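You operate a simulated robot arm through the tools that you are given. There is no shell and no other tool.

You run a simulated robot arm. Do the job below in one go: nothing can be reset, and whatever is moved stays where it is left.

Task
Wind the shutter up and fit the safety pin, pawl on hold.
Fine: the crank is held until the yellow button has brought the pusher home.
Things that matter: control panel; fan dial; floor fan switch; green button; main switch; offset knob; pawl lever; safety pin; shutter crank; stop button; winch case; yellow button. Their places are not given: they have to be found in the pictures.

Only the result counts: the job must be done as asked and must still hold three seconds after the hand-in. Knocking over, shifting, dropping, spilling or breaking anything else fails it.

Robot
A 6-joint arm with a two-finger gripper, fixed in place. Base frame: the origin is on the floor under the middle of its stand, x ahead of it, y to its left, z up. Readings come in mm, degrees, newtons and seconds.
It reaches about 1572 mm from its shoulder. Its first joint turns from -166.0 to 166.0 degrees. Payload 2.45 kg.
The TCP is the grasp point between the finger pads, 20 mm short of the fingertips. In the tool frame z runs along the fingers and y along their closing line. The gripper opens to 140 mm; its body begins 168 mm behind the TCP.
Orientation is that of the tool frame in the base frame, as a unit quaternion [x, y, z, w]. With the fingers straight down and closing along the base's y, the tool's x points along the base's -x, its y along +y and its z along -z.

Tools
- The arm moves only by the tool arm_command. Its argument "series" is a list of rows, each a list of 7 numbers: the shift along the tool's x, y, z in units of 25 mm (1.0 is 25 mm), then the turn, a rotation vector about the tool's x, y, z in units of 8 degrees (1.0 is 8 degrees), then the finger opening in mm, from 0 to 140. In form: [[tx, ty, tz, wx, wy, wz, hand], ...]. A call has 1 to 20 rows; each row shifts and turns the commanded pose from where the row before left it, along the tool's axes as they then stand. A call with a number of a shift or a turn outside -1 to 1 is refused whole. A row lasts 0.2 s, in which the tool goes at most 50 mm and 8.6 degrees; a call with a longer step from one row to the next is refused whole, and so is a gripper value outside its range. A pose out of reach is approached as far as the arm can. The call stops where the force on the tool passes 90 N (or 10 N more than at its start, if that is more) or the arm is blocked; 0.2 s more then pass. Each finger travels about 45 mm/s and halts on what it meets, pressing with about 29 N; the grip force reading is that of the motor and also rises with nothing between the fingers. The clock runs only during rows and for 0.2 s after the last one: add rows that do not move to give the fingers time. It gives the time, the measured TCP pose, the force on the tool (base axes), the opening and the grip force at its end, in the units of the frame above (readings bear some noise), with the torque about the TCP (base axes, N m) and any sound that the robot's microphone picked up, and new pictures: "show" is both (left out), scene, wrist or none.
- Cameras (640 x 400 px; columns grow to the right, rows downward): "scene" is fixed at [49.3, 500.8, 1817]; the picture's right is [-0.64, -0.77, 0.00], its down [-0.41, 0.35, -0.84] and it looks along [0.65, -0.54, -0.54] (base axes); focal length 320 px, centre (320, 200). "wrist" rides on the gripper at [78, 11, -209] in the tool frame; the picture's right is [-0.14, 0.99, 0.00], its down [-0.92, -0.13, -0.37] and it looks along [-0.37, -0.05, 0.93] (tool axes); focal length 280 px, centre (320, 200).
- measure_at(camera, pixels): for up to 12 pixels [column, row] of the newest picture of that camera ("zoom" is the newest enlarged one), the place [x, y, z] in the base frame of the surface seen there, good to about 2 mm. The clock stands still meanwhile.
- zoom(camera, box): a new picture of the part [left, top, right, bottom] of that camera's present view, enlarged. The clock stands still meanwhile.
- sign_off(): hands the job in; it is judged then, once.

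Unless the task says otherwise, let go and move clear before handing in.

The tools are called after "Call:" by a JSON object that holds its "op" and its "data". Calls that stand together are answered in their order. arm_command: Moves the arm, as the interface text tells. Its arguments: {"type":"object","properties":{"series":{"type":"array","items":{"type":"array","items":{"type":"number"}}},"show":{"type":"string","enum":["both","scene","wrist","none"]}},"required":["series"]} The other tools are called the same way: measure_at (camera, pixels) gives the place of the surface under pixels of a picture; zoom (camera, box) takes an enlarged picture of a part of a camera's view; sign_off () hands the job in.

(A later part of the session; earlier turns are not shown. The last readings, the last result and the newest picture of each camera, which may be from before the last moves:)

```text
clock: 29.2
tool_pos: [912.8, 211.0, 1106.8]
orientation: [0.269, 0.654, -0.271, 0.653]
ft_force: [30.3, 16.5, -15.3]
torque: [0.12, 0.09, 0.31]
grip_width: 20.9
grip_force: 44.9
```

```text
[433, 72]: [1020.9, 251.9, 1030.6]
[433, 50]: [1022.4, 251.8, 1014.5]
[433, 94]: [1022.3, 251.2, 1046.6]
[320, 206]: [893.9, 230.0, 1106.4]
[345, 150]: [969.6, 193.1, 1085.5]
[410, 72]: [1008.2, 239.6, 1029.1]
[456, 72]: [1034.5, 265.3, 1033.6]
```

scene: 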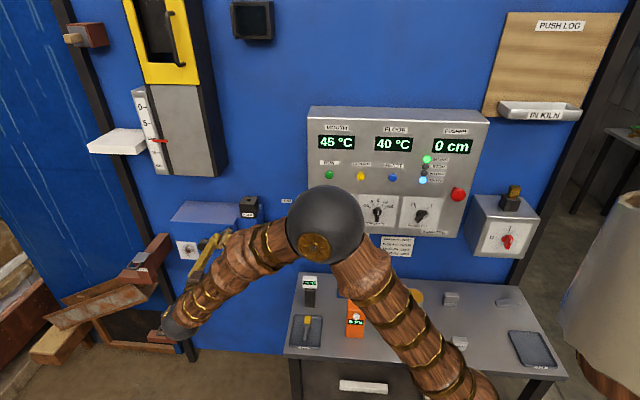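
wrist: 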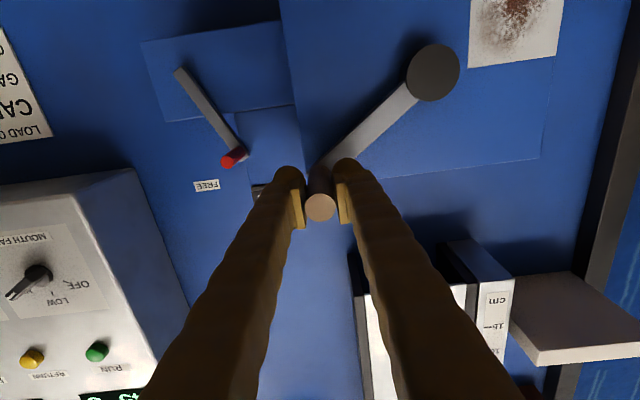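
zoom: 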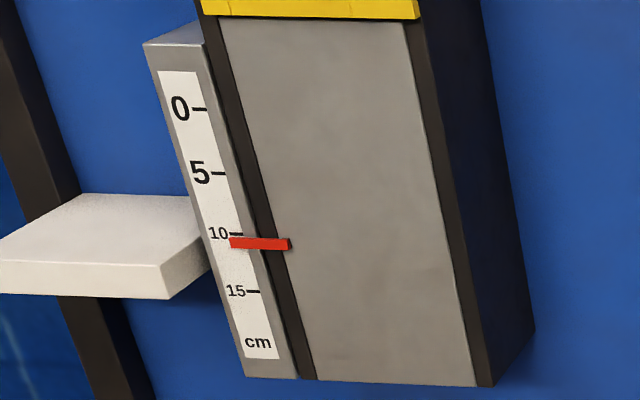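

The pointer moved down slightly, from about 10.2 to 10.9. I need to see which part is the shutter, so I will look at the yellow frame with the same zoom box as at the start.

Call:
{"op": "zoom", "data": {"camera": "scene", "box": [40, 0, 240, 180]}}

Call:
{"op": "zoom", "data": {"camera": "scene", "box": [110, 0, 210, 90]}}

Call:
{"op": "zoom", "data": {"camera": "wrist", "box": [320, 220, 560, 400]}}

```text
2.22 times, centred on (140, 90) of scene
```

zoom: 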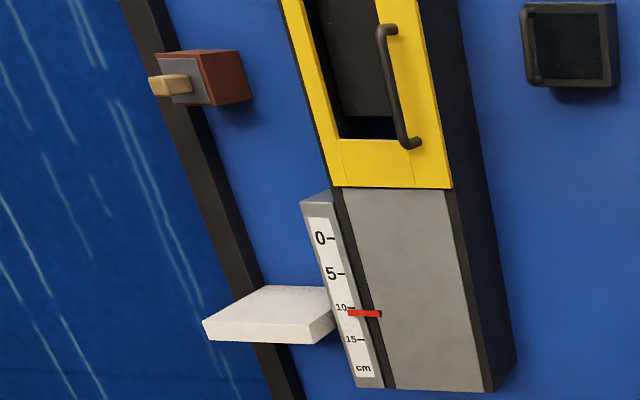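

```text
4.44 times, centred on (160, 45) of scene
```

zoom: 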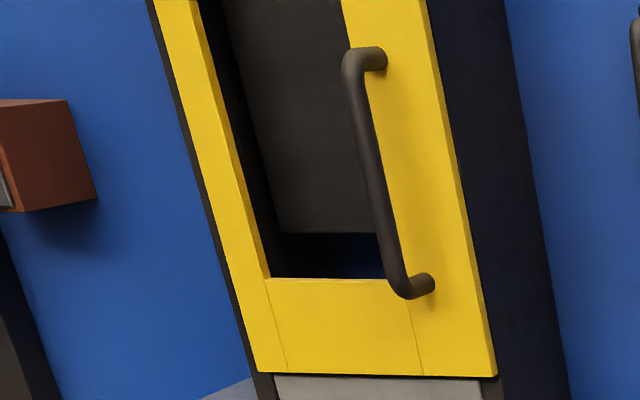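

```text
2.22 times, centred on (440, 310) of wrist
```

zoom: 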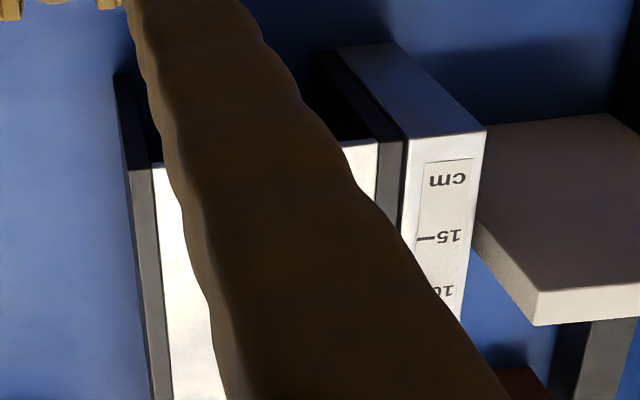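

The pointer went down for a clockwise turn, but I cannot yet tell which part is the shutter. I will test the other direction gently: if the pawl ratchets on HOLD, counter-clockwise should be blocked.

Call:
{"op": "measure_at", "data": {"camera": "scene", "pixels": [[158, 141], [150, 124], [146, 107], [162, 156], [170, 84], [178, 140], [160, 60], [172, 30], [200, 170], [120, 145], [85, 40], [165, 75]]}}

Call:
{"op": "arm_command", "data": {"series": [[-0.15, 0.17, 0, 0, 0, 0, 10], [-0.15, 0.17, 0, 0, 0, 0, 10], [0, 0, 0, 0, 0, 0, 10]]}}

```text
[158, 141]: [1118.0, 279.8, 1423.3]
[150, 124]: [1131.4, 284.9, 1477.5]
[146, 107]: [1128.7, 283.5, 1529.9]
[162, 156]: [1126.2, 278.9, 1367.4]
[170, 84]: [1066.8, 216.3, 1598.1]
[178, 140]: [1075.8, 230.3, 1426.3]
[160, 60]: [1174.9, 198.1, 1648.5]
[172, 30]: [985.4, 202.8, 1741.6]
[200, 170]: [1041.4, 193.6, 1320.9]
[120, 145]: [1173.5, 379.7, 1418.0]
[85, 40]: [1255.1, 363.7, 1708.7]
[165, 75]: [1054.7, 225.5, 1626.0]
```

```text
clock: 30.1
tool_pos: [917.1, 211.1, 1114.8]
orientation: [0.271, 0.653, -0.273, 0.652]
ft_force: [-15.3, -11.4, -1.5]
torque: [-0.11, 0.13, -0.18]
grip_width: 20.7
grip_force: 45.1
stopped in row 3: the force on the tool passed its limit at 93 N (the readings are from after the stop); the commanded pose is now the measured one
```

scene: 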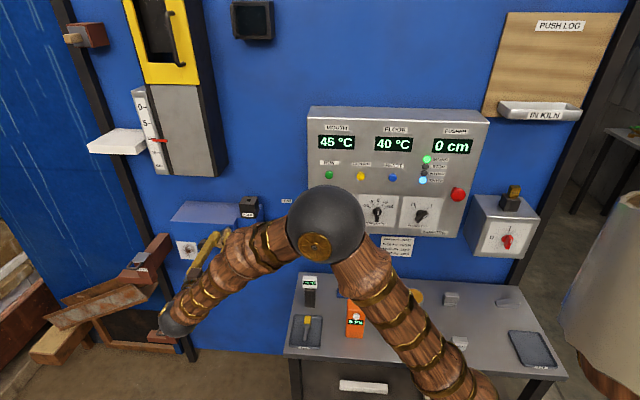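
wrist: 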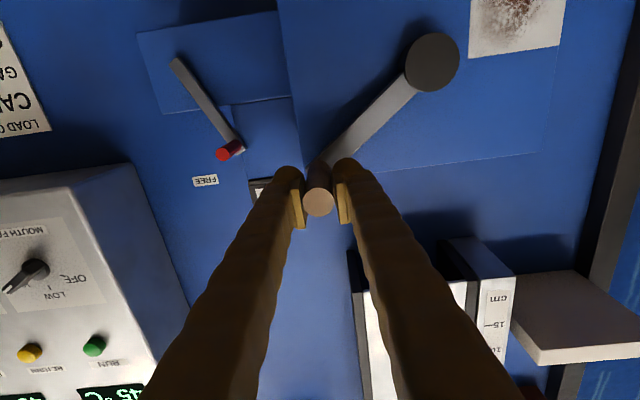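

Counter-clockwise was blocked at 93 N, so the pawl ratchets on HOLD and clockwise is the winding-up direction. I will measure where the handle actually sits now.

Call:
{"op": "measure_at", "data": {"camera": "wrist", "pixels": [[319, 202], [311, 203], [328, 202], [319, 212], [431, 62], [431, 40], [431, 85], [420, 62], [445, 62]]}}

Call:
{"op": "zoom", "data": {"camera": "scene", "box": [120, 80, 230, 180]}}

Call:
{"op": "zoom", "data": {"camera": "wrist", "box": [240, 130, 400, 250]}}

```text
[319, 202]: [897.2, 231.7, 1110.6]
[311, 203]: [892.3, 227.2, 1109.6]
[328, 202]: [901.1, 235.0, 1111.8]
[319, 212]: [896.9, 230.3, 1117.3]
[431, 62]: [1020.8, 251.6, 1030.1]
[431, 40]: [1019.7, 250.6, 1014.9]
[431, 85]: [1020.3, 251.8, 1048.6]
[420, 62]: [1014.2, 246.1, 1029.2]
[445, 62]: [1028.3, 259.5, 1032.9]
```

```text
4.00 times, centred on (175, 130) of scene
```

zoom: 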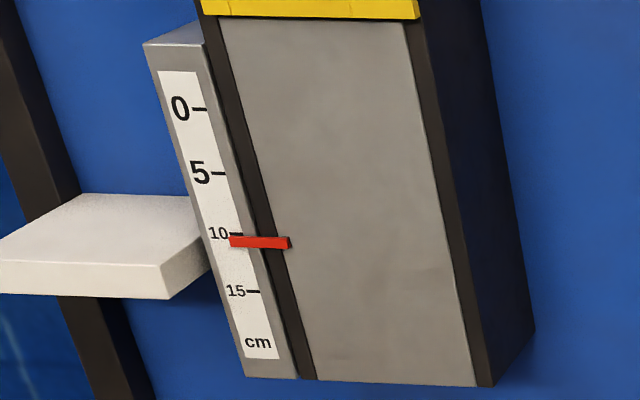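

```text
3.33 times, centred on (320, 190) of wrist
```

zoom: 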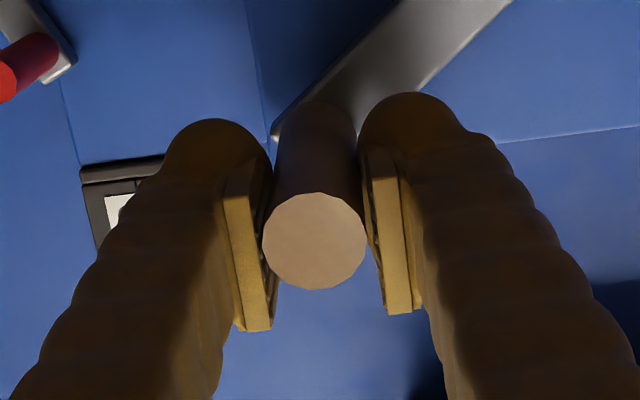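

The handle is at R=130 mm, 38° above horizontal. I will turn clockwise 40° along the circle and check the gauge.

Call:
{"op": "arm_command", "data": {"series": [[0.79, -0.4, 0, 0, 0, 0, 10], [0.652, -0.316, 0, 0, 0, 0, 10], [0.692, -0.224, 0, 0, 0, 0, 10], [0.712, -0.128, 0, 0, 0, 0, 10], [0.724, -0.024, 0, 0, 0, 0, 10], [0, 0, 0, 0, 0, 0, 10]]}}

```text
clock: 31.6
tool_pos: [898.6, 191.1, 1025.5]
orientation: [0.272, 0.654, -0.274, 0.65]
ft_force: [-45.6, -29.1, -4.5]
torque: [0.44, 0.48, -0.62]
grip_width: 20.4
grip_force: 44.6
```

scene: 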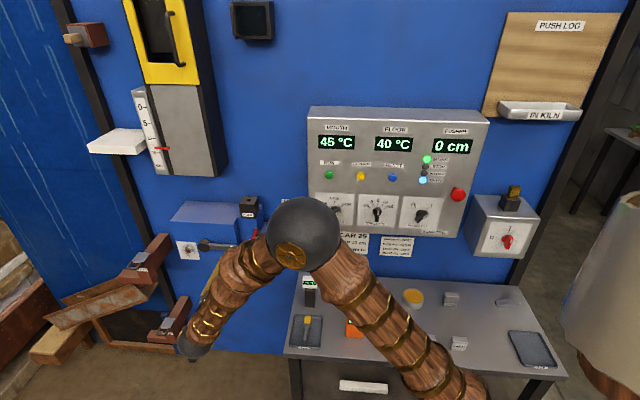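
wrist: 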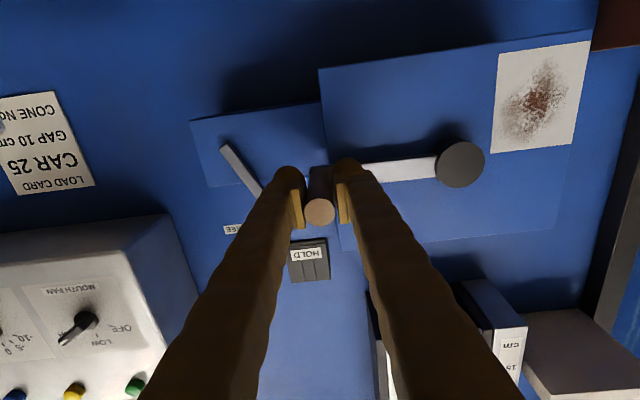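

The crank turned 40° and the pointer moved further down the gauge. There is about 53 N of radial force, so I will measure the handle and hub again to correct the radius.

Call:
{"op": "measure_at", "data": {"camera": "wrist", "pixels": [[319, 211], [311, 212], [328, 211], [319, 203], [319, 220], [460, 164], [460, 145], [460, 184], [440, 164], [480, 164]]}}

Call:
{"op": "zoom", "data": {"camera": "scene", "box": [120, 80, 230, 180]}}

Call:
{"op": "zoom", "data": {"camera": "scene", "box": [110, 0, 210, 90]}}

```text
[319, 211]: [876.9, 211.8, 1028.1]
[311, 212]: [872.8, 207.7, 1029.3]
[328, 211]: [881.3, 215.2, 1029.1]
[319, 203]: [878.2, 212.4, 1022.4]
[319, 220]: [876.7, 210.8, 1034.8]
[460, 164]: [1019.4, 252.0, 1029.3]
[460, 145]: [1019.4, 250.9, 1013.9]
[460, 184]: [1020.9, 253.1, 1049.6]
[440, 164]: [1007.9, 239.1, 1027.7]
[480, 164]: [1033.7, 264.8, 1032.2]
```

```text
4.00 times, centred on (175, 130) of scene
```

zoom: 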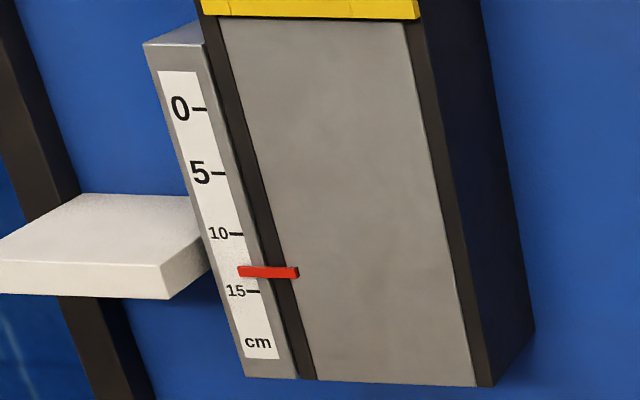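

```text
4.44 times, centred on (160, 45) of scene
```

zoom: 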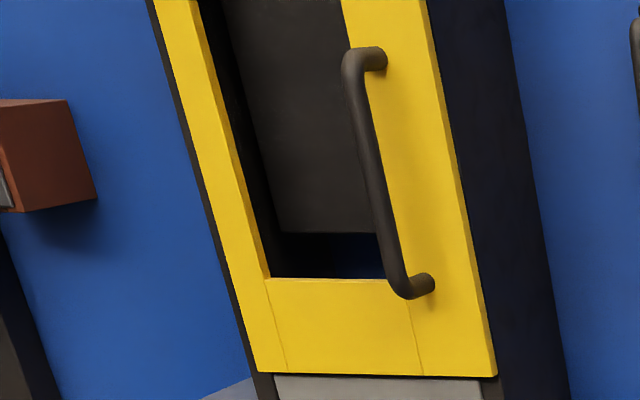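

The gauge now reads about 13.3 cm and R≈130.5 mm is confirmed. I will wind on another 24° clockwise and check again.

Call:
{"op": "arm_command", "data": {"series": [[0.72, -0.012, 0, 0, 0, 0, 10], [0.708, 0.168, 0, 0, 0, 0, 10], [0.68, 0.268, 0, 0, 0, 0, 10], [0, 0, 0, 0, 0, 0, 10]]}}

Call:
{"op": "zoom", "data": {"camera": "scene", "box": [120, 80, 230, 180]}}

```text
clock: 32.5
tool_pos: [904.8, 199.4, 972.5]
orientation: [0.272, 0.653, -0.273, 0.652]
ft_force: [-20.5, -29.8, -15.5]
torque: [0.56, 0.4, -0.29]
grip_width: 20.7
grip_force: 45.0
```

scene: 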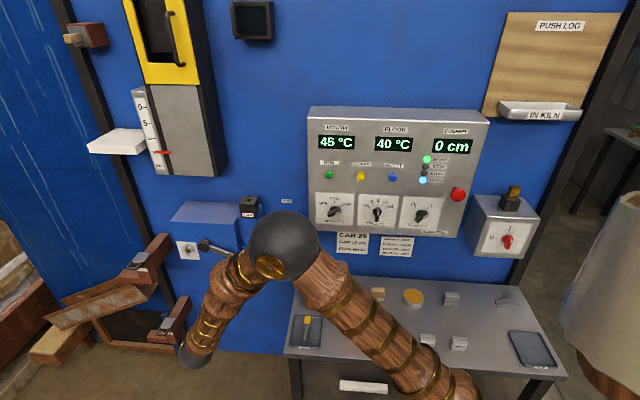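
wrist: 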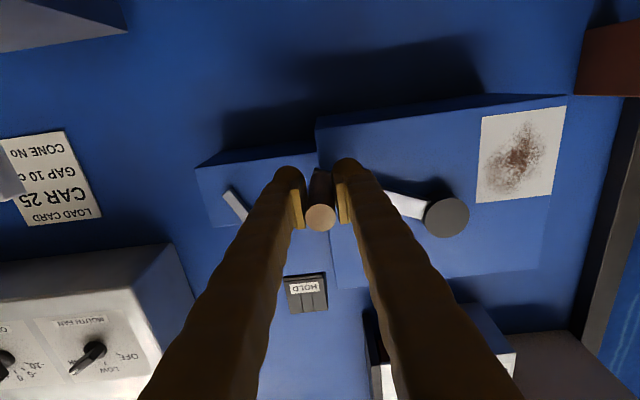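

```text
4.00 times, centred on (175, 130) of scene
```

zoom: 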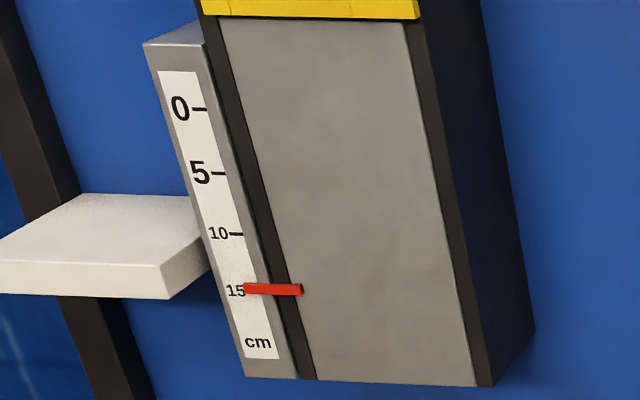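

The gauge now reads about 14.9 cm. I will check how the handle is sitting in the fingers.

Call:
{"op": "measure_at", "data": {"camera": "wrist", "pixels": [[320, 217], [312, 218], [328, 217], [320, 210], [320, 226], [447, 217]]}}

Call:
{"op": "zoom", "data": {"camera": "wrist", "box": [240, 150, 400, 270]}}

Call:
{"op": "zoom", "data": {"camera": "scene", "box": [160, 180, 310, 290]}}

```text
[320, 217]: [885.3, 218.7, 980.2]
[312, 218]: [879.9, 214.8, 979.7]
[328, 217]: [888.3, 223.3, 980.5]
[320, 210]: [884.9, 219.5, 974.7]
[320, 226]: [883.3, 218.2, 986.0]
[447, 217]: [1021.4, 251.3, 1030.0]
```

```text
3.33 times, centred on (320, 210) of wrist
```

zoom: 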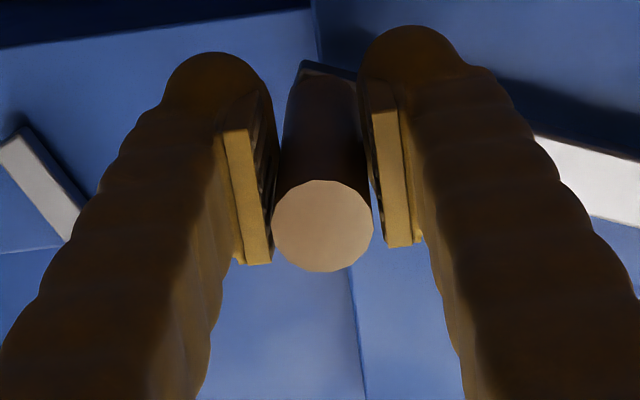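

```text
3.64 times, centred on (235, 235) of scene
```

zoom: 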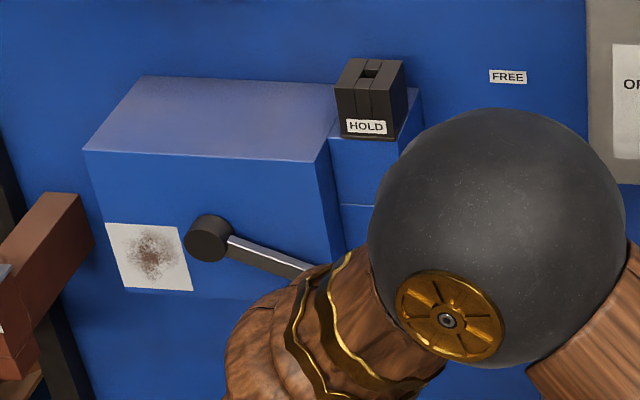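

The handle has rolled about 8 mm up in the pads; it is at z=980 while the TCP is at 972. The ratchet holds the crank, so I will open slightly, re-centre on the handle and re-grip.

Call:
{"op": "arm_command", "data": {"series": [[0, 0, 0, 0, 0, 0, 34], [0, 0, 0, 0, 0, 0, 34], [-0.31, 0, 0, 0, 0, 0, 34], [0, 0, 0, 0, 0, 0, 34], [0, 0, 0, 0, 0, 0, 34]]}}

Call:
{"op": "measure_at", "data": {"camera": "wrist", "pixels": [[320, 210], [312, 210], [328, 210], [320, 203], [320, 218], [447, 210]]}}

Call:
{"op": "zoom", "data": {"camera": "wrist", "box": [240, 150, 400, 270]}}

Call:
{"op": "zoom", "data": {"camera": "scene", "box": [120, 80, 230, 180]}}

```text
clock: 33.8
tool_pos: [904.9, 199.3, 983.2]
orientation: [0.272, 0.653, -0.273, 0.652]
ft_force: [-0.8, 0.3, 0.0]
torque: [-0.01, -0.02, -0.01]
grip_width: 33.8
grip_force: 0.0
```

scene: 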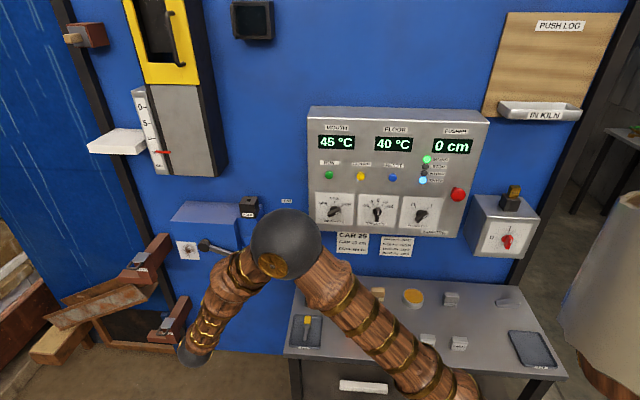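
wrist: 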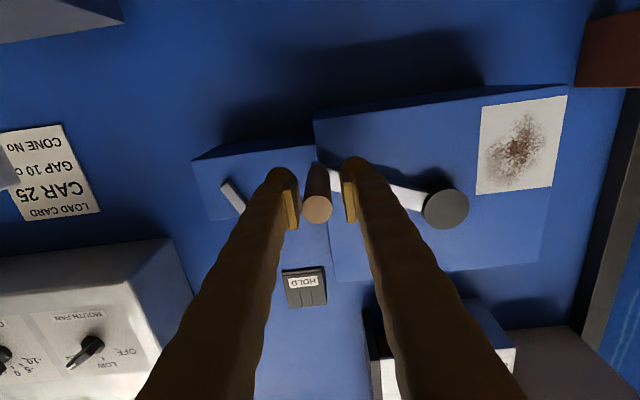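

```text
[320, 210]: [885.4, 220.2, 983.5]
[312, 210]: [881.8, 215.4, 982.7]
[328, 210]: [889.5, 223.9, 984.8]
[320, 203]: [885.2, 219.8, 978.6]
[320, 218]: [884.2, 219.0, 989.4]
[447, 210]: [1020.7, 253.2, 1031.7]
```

```text
3.33 times, centred on (320, 210) of wrist
```

zoom: 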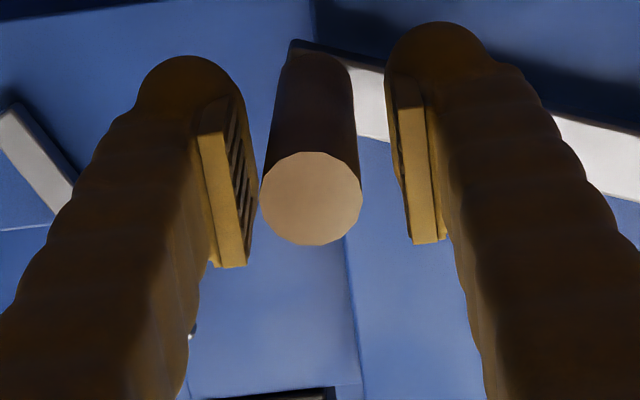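

```text
4.00 times, centred on (175, 130) of scene
```

zoom: 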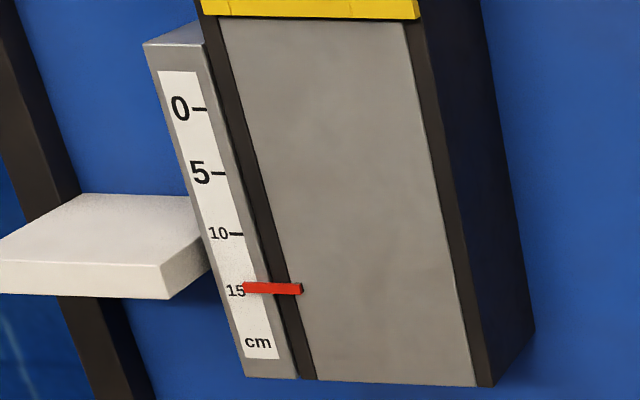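

The crank settled back slightly onto a ratchet tooth, so the shutter's weight pulls counter-clockwise and clockwise is indeed up. I will re-grip and turn the tool rigidly with the crank, so the handle cannot roll in the pads.

Call:
{"op": "arm_command", "data": {"series": [[0, -0.04, 0, 0, 0, 0, 10], [0, 0, 0, 0, 0, 0, 10], [0, 0, 0, 0, 0, 0, 10], [0.327, 0.155, 0, 0, 0, 0.5, 10], [0.653, 0.31, 0, 0, 0, 1, 10], [0.653, 0.31, 0, 0, 0, 1, 10], [0, 0, 0, 0, 0, 0, 10]]}}

Call:
{"op": "zoom", "data": {"camera": "scene", "box": [120, 80, 230, 180]}}

```text
clock: 35.4
tool_pos: [921.8, 215.9, 943.7]
orientation: [0.38, 0.599, -0.16, 0.687]
ft_force: [-21.1, -22.8, -24.4]
torque: [0.35, 0.42, -0.15]
grip_width: 20.6
grip_force: 45.3
```

scene: 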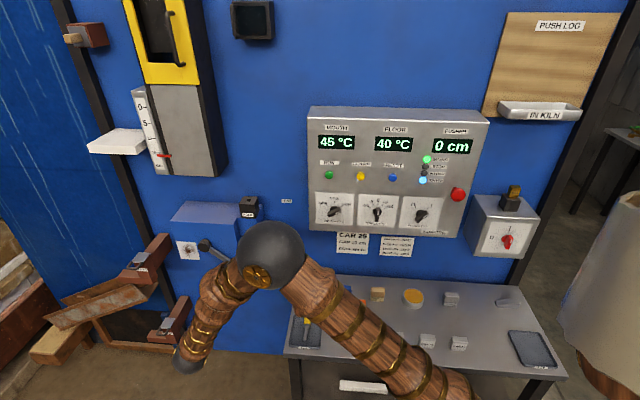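
wrist: 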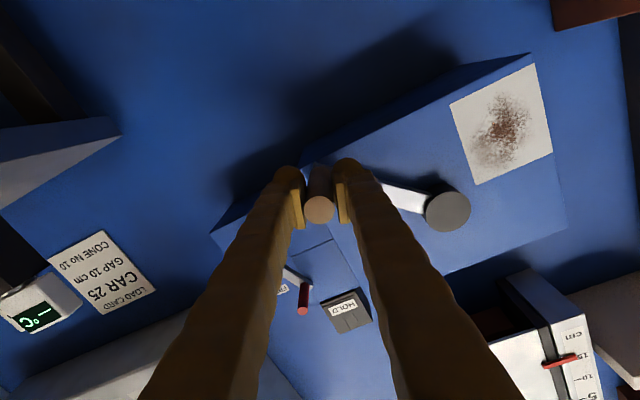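

```text
4.00 times, centred on (175, 130) of scene
```

zoom: 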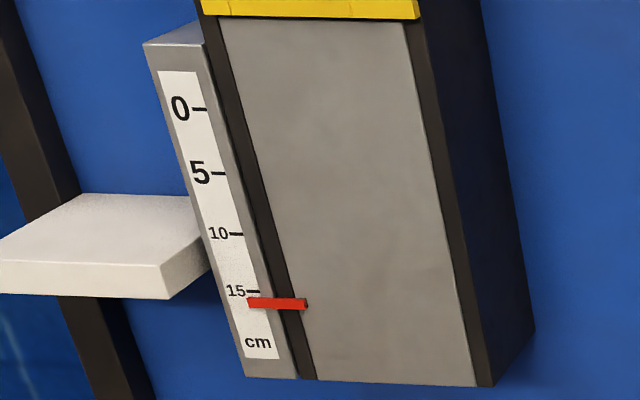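

The gauge is past 15 cm and the handle has not rolled this time. I will continue clockwise with a slight outward correction.

Call:
{"op": "arm_command", "data": {"series": [[0.675, 0.27, 0, 0, 0, 1, 10], [0.66, 0.305, 0, 0, 0, 1, 10], [0.66, 0.305, 0, 0, 0, 1, 10], [0, 0, 0, 0, 0, 0, 10]]}}

Call:
{"op": "zoom", "data": {"camera": "scene", "box": [120, 80, 230, 180]}}

```text
clock: 35.7
tool_pos: [933.8, 224.7, 943.5]
orientation: [0.399, 0.593, -0.152, 0.683]
ft_force: [-51.1, -29.6, -49.1]
torque: [-0.32, -1.1, 1.01]
grip_width: 48.4
grip_force: 29.1
out of reach, approached as far as the arm can: row 1
stopped in row 1: the force on the tool passed its limit at 106 N (the readings are from after the stop); the commanded pose is now the measured one
```

scene: 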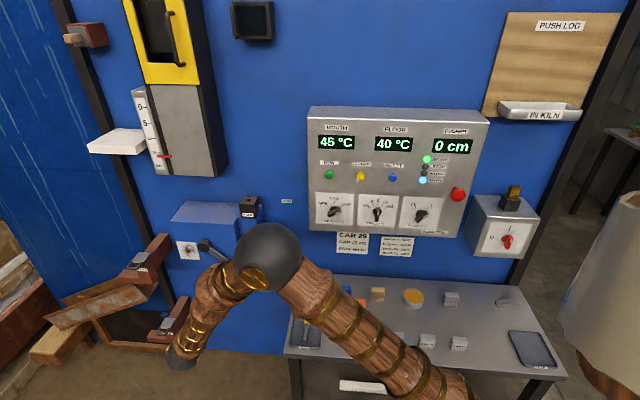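
wrist: 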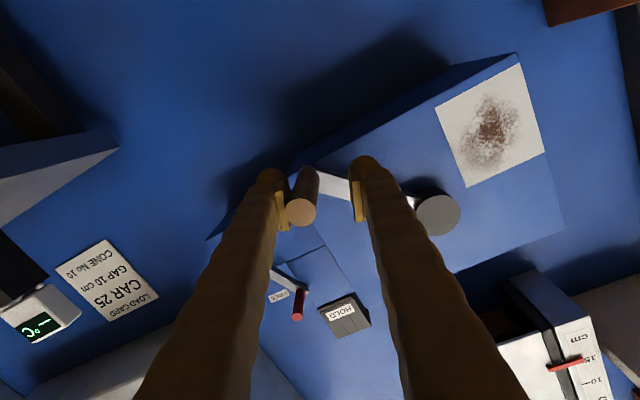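

```text
4.00 times, centred on (175, 130) of scene
```

zoom: 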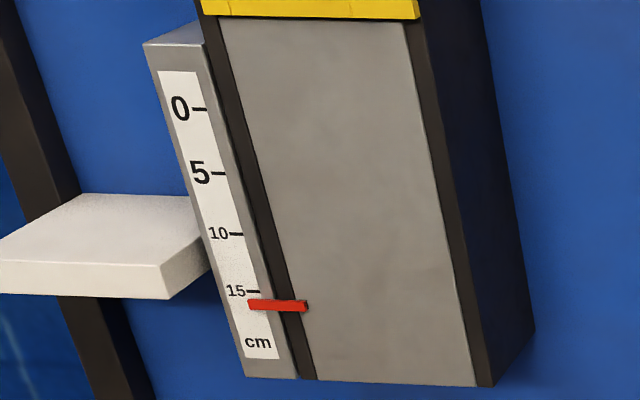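

The arm reported out of reach in this rolled pose, and the fingers were pushed open; the gauge stands at about 16.2, held by the ratchet. I will open the fingers, ease back towards the handle centre and retreat along the tool axis.

Call:
{"op": "arm_command", "data": {"series": [[0, 0, 0, 0, 0, 0, 70], [0, 0, 0, 0, 0, 0, 70], [0, -0.2, 0, 0, 0, 0, 70], [0, 0, 0, 0, 0, 0, 70]]}}

```text
clock: 36.7
tool_pos: [931.9, 225.5, 947.5]
orientation: [0.397, 0.592, -0.152, 0.685]
ft_force: [-0.3, 0.6, 0.1]
torque: [0.0, 0.0, -0.03]
grip_width: 70.1
grip_force: 0.1
```

scene: 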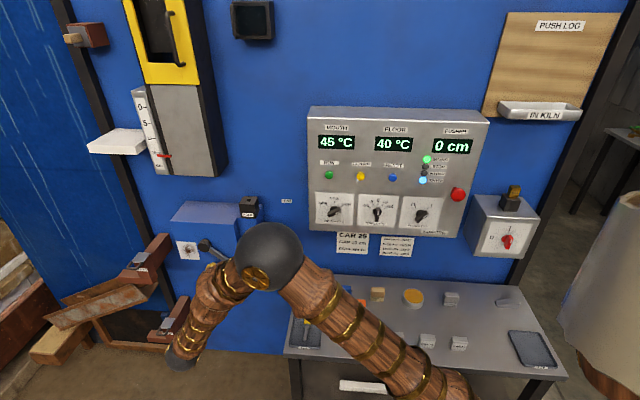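
wrist: 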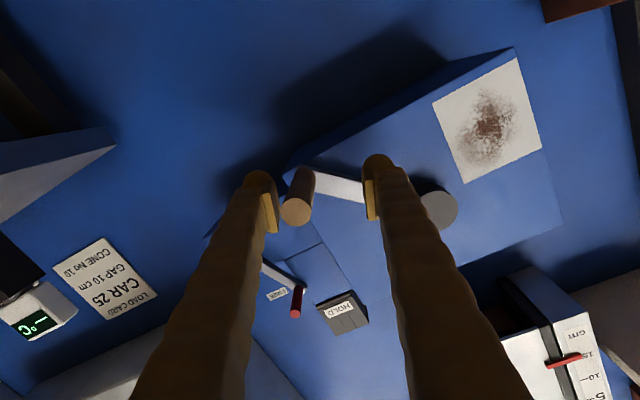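

The forces are zero and the handle is free between the fingers at (296,211). I will measure it, then pull straight back.

Call:
{"op": "measure_at", "data": {"camera": "wrist", "pixels": [[296, 211], [288, 212], [305, 211], [296, 203], [296, 220], [438, 210]]}}

Call:
{"op": "zoom", "data": {"camera": "scene", "box": [120, 80, 230, 180]}}

Call:
{"op": "arm_command", "data": {"series": [[0, 0, -0.8, 0, 0, 0, 70], [0, 0, -0.8, 0, 0, 0, 70], [0, 0, -0.8, 0, 0, 0, 70], [0, 0, 0, 0, 0, 0, 70]]}}

```text
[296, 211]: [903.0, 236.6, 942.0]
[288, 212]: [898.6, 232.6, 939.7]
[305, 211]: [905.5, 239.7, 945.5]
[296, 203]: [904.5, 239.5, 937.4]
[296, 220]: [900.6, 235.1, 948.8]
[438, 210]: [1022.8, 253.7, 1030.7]
```

```text
4.00 times, centred on (175, 130) of scene
```

zoom: 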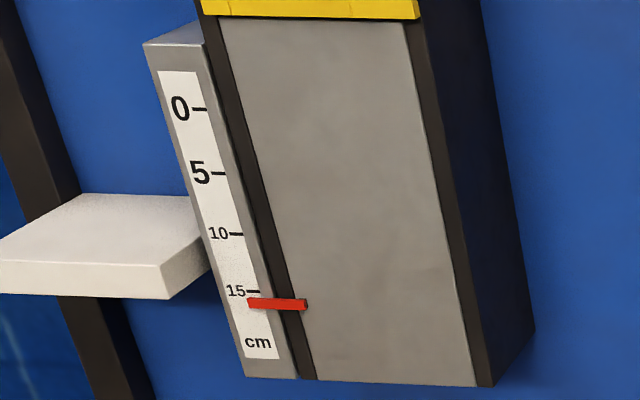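

```text
clock: 37.7
tool_pos: [893.2, 267.6, 949.0]
orientation: [0.398, 0.592, -0.153, 0.684]
ft_force: [1.5, 0.7, -0.4]
torque: [-0.01, -0.02, 0.0]
grip_width: 70.3
grip_force: 0.1
```

scene: 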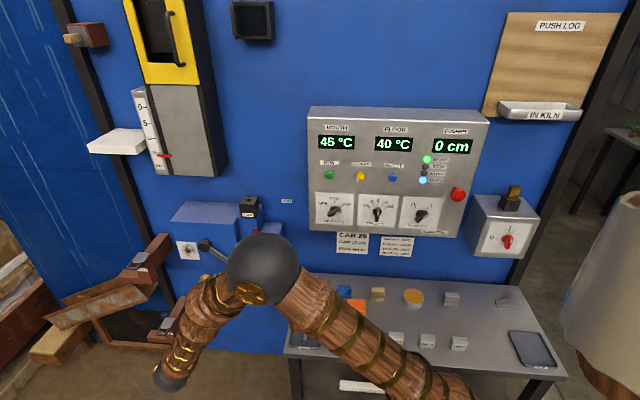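
wrist: 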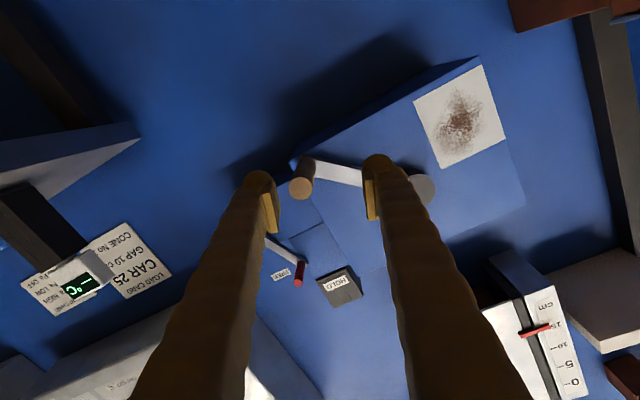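

The handle is now at s=−806, z=942, about 43° below horizontal, and the ratchet is holding. The wrist is near a limit when the tool points straight at the wall this far left. I will pull back, undo the roll, and pitch the tool 45° downward to ease the wrist.

Call:
{"op": "arm_command", "data": {"series": [[0, 0, -1, 0, 0, 0, 50], [0, 0, -1, 0, 0, 0, 50], [0, 0, 0, 0, 0, -0.908, 50], [0, 0, 0, 0, 0, -0.908, 50], [0, 0, 0, 0, 0, -0.908, 50], [0, 0, 0, 0, 0.9375, 0, 50], [0, 0, 0, 0, 0.9375, 0, 50], [0, 0, 0, 0, 0.9375, 0, 50], [0, 0, 0, 0, 0.9375, 0, 50], [0, 0, 0, 0, 0.9375, 0, 50], [0, 0, 0, 0, 0.9375, 0, 50], [0, 0, 0, 0, 0, 0, 50]]}}

```text
clock: 40.3
tool_pos: [858.5, 306.3, 951.4]
orientation: [0.364, 0.852, -0.148, 0.345]
ft_force: [0.0, 0.6, 0.2]
torque: [0.02, -0.01, -0.03]
grip_width: 50.0
grip_force: 0.0
out of reach, approached as far as the arm can: row 2
```

scene: 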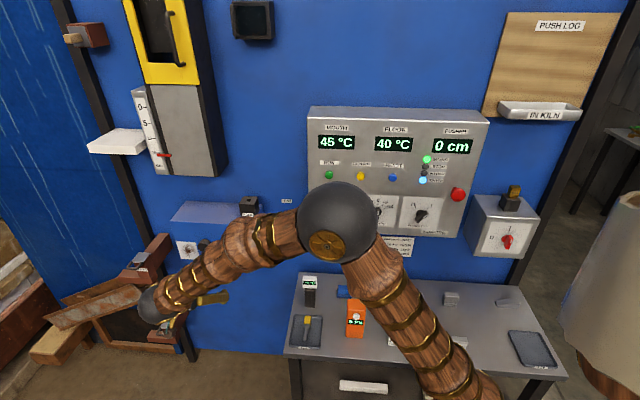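
wrist: 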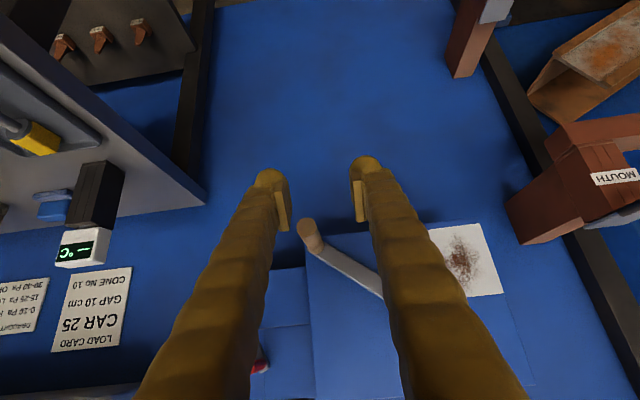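

The tool is now pitched 45° down and the crank handle is visible at wrist pixel (310,235). I will measure it and line up sideways.

Call:
{"op": "measure_at", "data": {"camera": "wrist", "pixels": [[312, 243], [308, 235], [304, 225], [330, 260], [317, 245], [307, 247], [375, 290], [463, 260]]}}

Call:
{"op": "arm_command", "data": {"series": [[0, -0.7, 0, 0, 0, 0, 50], [0, 0, 0, 0, 0, 0, 50]], "show": "wrist"}}

Call:
{"op": "zoom", "data": {"camera": "wrist", "box": [220, 140, 420, 300]}}

```text
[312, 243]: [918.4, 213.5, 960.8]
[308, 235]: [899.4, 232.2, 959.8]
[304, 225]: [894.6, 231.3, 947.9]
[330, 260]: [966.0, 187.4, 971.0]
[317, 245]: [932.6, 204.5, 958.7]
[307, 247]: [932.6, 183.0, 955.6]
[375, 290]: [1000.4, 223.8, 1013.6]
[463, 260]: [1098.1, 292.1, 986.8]
```

```text
clock: 40.9
tool_pos: [844.8, 292.9, 951.5]
orientation: [0.365, 0.852, -0.149, 0.345]
ft_force: [0.7, -1.3, -0.5]
torque: [-0.02, -0.01, -0.01]
grip_width: 50.1
grip_force: 0.1
```

wrist: 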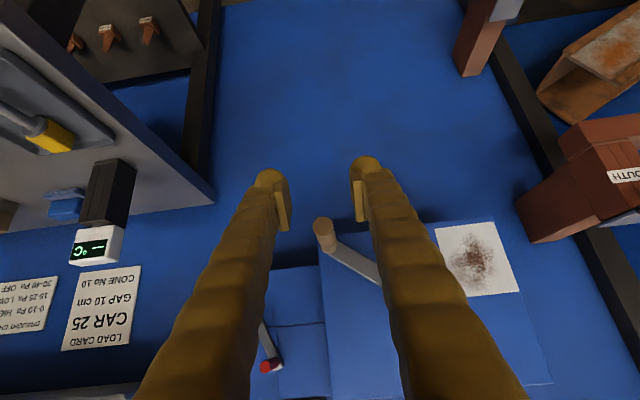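

```text
2.50 times, centred on (320, 220) of wrist
```

zoom: 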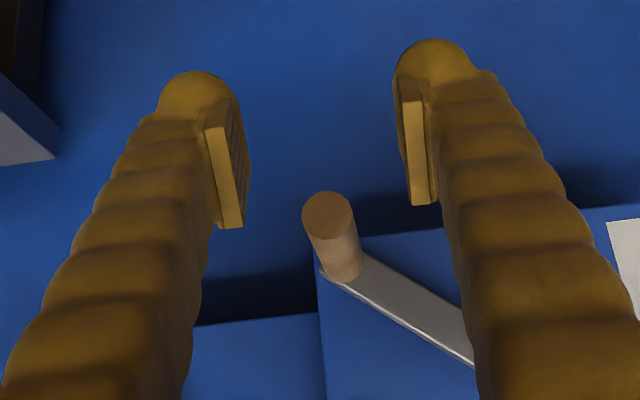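

Call:
{"op": "measure_at", "data": {"camera": "wrist", "pixels": [[323, 225], [316, 223], [329, 226], [322, 219], [323, 231], [327, 245]]}}

Call:
{"op": "zoom", "data": {"camera": "scene", "box": [120, 80, 230, 180]}}

```text
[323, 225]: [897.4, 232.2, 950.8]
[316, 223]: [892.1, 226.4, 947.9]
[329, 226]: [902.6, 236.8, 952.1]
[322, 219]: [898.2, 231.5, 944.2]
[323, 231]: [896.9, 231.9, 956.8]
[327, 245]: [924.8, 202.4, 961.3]
```

```text
4.00 times, centred on (175, 130) of scene
```

zoom: 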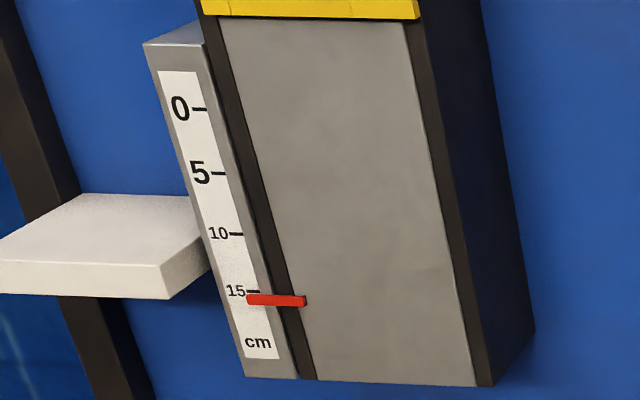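

The crank has settled on a tooth at about −38°, with the gauge at about 15.7. I will centre on the handle and move in horizontally until the fingers straddle it.

Call:
{"op": "arm_command", "data": {"series": [[0, -0.24, 0, 0, 0, 0, 50], [-0.757, 0, 0.771, 0, 0, 0, 50], [-0.757, 0, 0.771, 0, 0, 0, 50], [-0.757, 0, 0.771, 0, 0, 0, 50], [-0.757, 0, 0.771, 0, 0, 0, 50], [0, 0, 0, 0, 0, 0, 50]]}}

Call:
{"op": "zoom", "data": {"camera": "wrist", "box": [220, 140, 420, 300]}}

```text
clock: 42.3
tool_pos: [917.8, 211.5, 947.8]
orientation: [0.364, 0.852, -0.148, 0.346]
ft_force: [0.0, 1.2, 0.1]
torque: [0.02, 0.04, 0.01]
grip_width: 50.1
grip_force: 0.1
```

scene: 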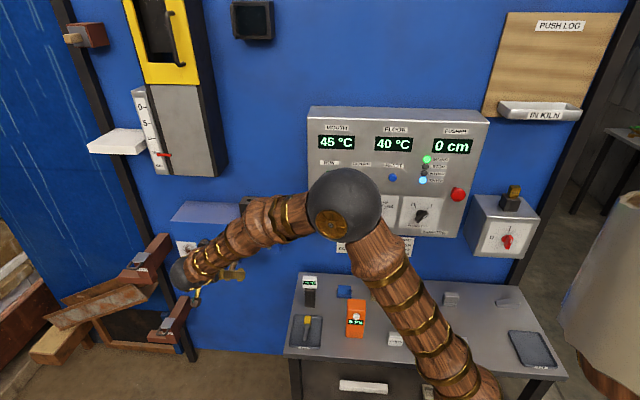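
wrist: 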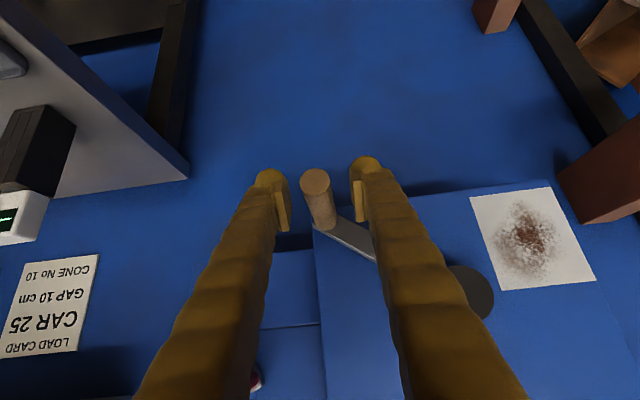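

```text
2.50 times, centred on (320, 220) of wrist
```

zoom: 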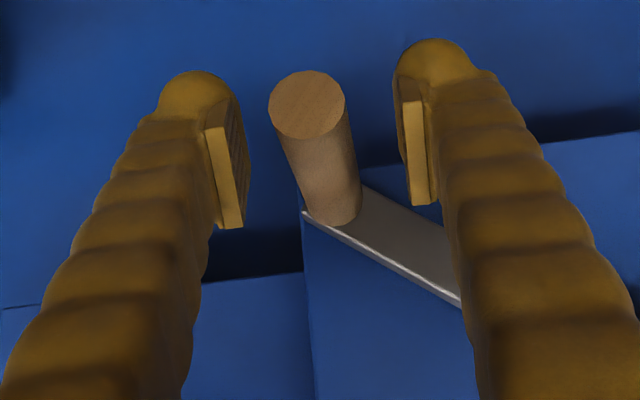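

The handle sits between the fingers with no contact. I will close to a loose 26 mm cage and push along the arc, clockwise (left and down), in steps.

Call:
{"op": "arm_command", "data": {"series": [[0, 0, 0, 0, 0, 0, 26], [0, 0, 0, 0, 0, 0, 26], [0.379, 0.484, 0.379, 0, 0, 0, 26], [0.328, 0.552, 0.328, 0, 0, 0, 26], [0, 0, 0, 0, 0, 0, 26]]}}

Call:
{"op": "zoom", "data": {"camera": "scene", "box": [120, 80, 230, 180]}}

Call:
{"op": "zoom", "data": {"camera": "wrist", "box": [220, 140, 420, 300]}}

```text
clock: 43.5
tool_pos: [933.6, 229.2, 921.8]
orientation: [0.365, 0.852, -0.148, 0.345]
ft_force: [-18.2, -20.5, -10.9]
torque: [0.2, -0.52, 0.66]
grip_width: 40.8
grip_force: 10.6
```

scene: 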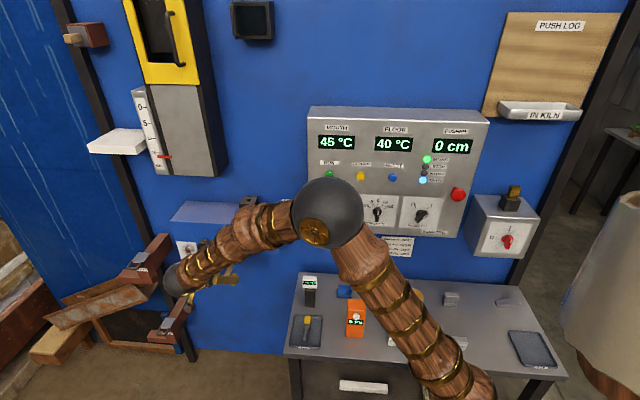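
wrist: 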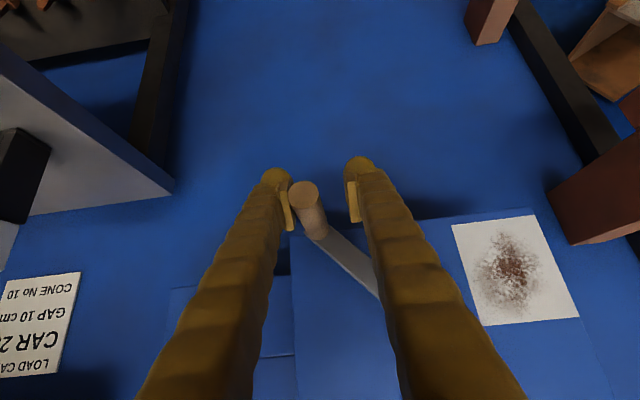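

```text
4.00 times, centred on (175, 130) of scene
```

zoom: 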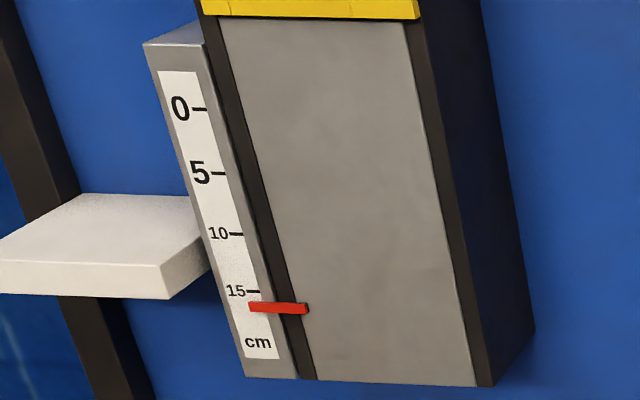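

```text
2.50 times, centred on (320, 220) of wrist
```

zoom: 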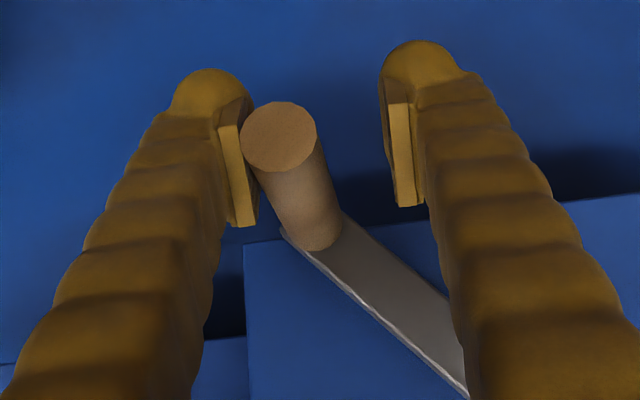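

A loose cage does not work: the gripper motor yields and the handle spreads the fingers to 40 mm. The closed fingers' outer side pushed the lever rigidly, so I will do the same here. First I open, back out, close and move to the right of the handle.

Call:
{"op": "arm_command", "data": {"series": [[0, 0, 0, 0, 0, 0, 60], [0, -0.3, 0, 0, 0, 0, 60], [0.707, 0, -0.707, 0, 0, 0, 60], [0.707, 0, -0.707, 0, 0, 0, 60], [0.707, 0, -0.707, 0, 0, 0, 60], [0, -0.9, 0, 0, 0, 0, 0], [-0.3, -0.9, -0.3, 0, 0, 0, 0], [-0.35, -0.82, -0.35, 0, 0, 0, 0], [0, 0, 0, 0, 0, 0, 0], [0, 0, 0, 0, 0, 0, 0]]}}

Call:
{"op": "zoom", "data": {"camera": "wrist", "box": [220, 140, 420, 300]}}

Call:
{"op": "zoom", "data": {"camera": "scene", "box": [120, 80, 230, 180]}}

```text
clock: 45.7
tool_pos: [830.7, 234.4, 948.3]
orientation: [0.364, 0.852, -0.148, 0.346]
ft_force: [-0.1, -0.1, -0.4]
torque: [0.0, 0.04, -0.01]
grip_width: 0.2
grip_force: 28.8
```

scene: 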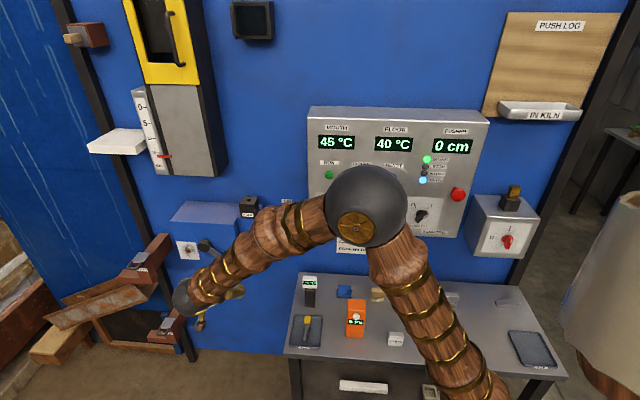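
wrist: 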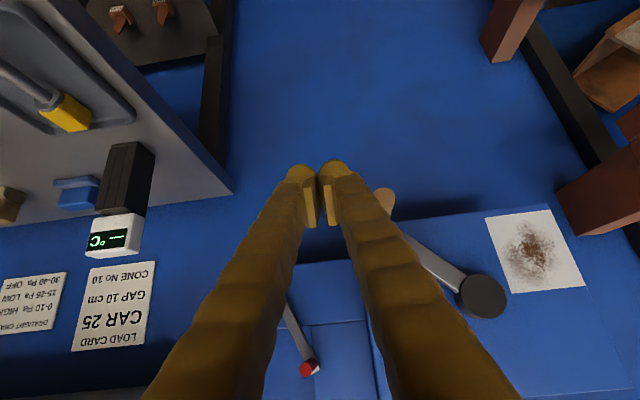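

```text
2.50 times, centred on (320, 220) of wrist
```

zoom: 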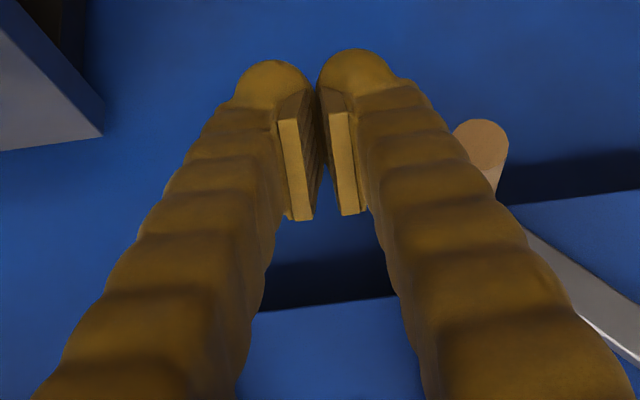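

```text
4.00 times, centred on (175, 130) of scene
```

zoom: 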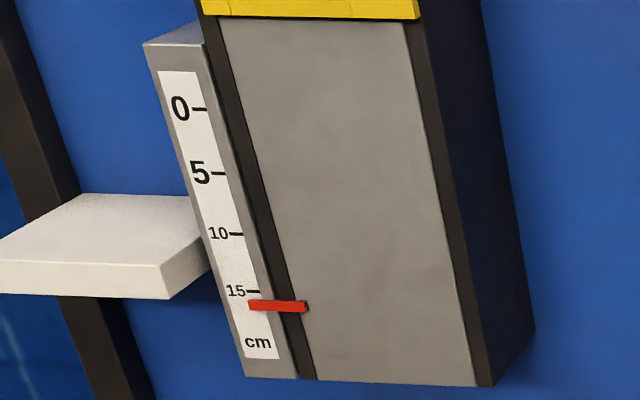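

Call:
{"op": "measure_at", "data": {"camera": "wrist", "pixels": [[385, 198], [387, 194], [392, 199], [480, 296], [495, 296], [352, 165], [348, 200]]}}

```text
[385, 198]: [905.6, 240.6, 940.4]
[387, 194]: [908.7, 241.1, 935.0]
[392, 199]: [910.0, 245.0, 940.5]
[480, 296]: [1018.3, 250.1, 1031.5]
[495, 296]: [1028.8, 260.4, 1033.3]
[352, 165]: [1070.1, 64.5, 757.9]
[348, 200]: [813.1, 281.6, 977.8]
```

The handle is at s=−810, z=940, about −45°, roughly 20 mm to the left of the closed fingers. I will move in beside it, then push left and down along its arc.

Call:
{"op": "arm_command", "data": {"series": [[-0.641, 0, 0.829, 0, 0, 0, 0], [-0.641, 0, 0.829, 0, 0, 0, 0], [-0.641, 0, 0.829, 0, 0, 0, 0], [0, 0.72, 0, 0, 0, 0, 0], [0.331, 0.548, 0.331, 0, 0, 0, 0], [0.274, 0.604, 0.274, 0, 0, 0, 0], [0, 0, 0, 0, 0, 0, 0]]}}

Call:
{"op": "zoom", "data": {"camera": "scene", "box": [120, 80, 230, 180]}}

Call:
{"op": "zoom", "data": {"camera": "wrist", "box": [220, 140, 420, 300]}}

```text
clock: 47.3
tool_pos: [916.9, 211.2, 914.1]
orientation: [0.364, 0.852, -0.147, 0.345]
ft_force: [-10.4, -12.2, -7.2]
torque: [-0.23, 0.01, 0.35]
grip_width: 0.0
grip_force: 28.7
```

scene: 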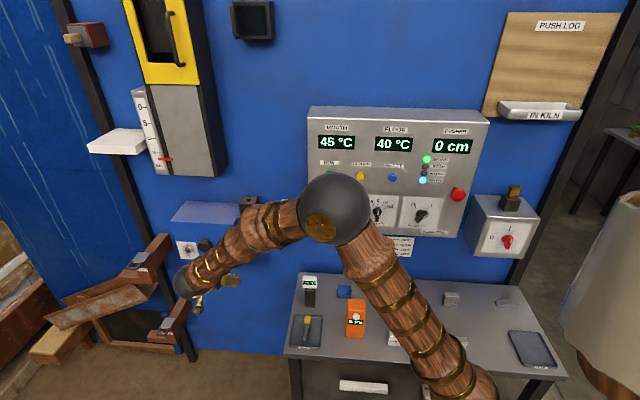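
wrist: 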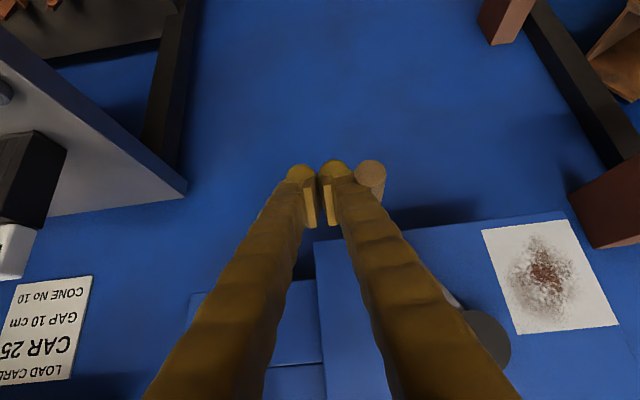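

```text
4.00 times, centred on (175, 130) of scene
```

zoom: 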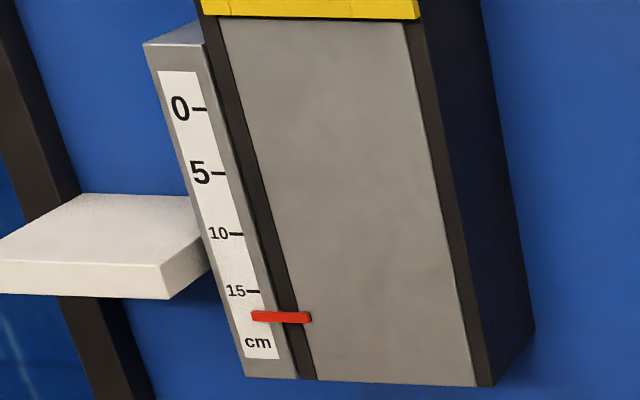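

```text
2.50 times, centred on (320, 220) of wrist
```

zoom: 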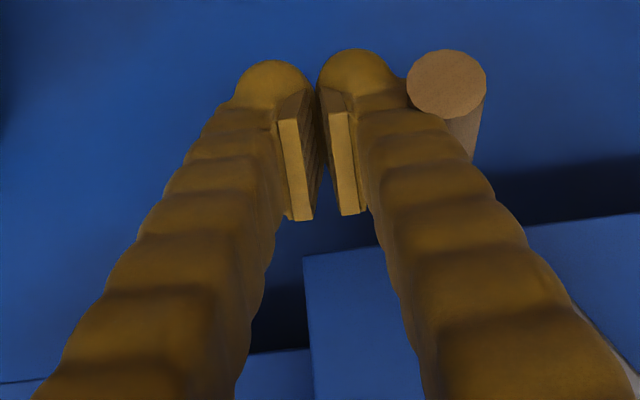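

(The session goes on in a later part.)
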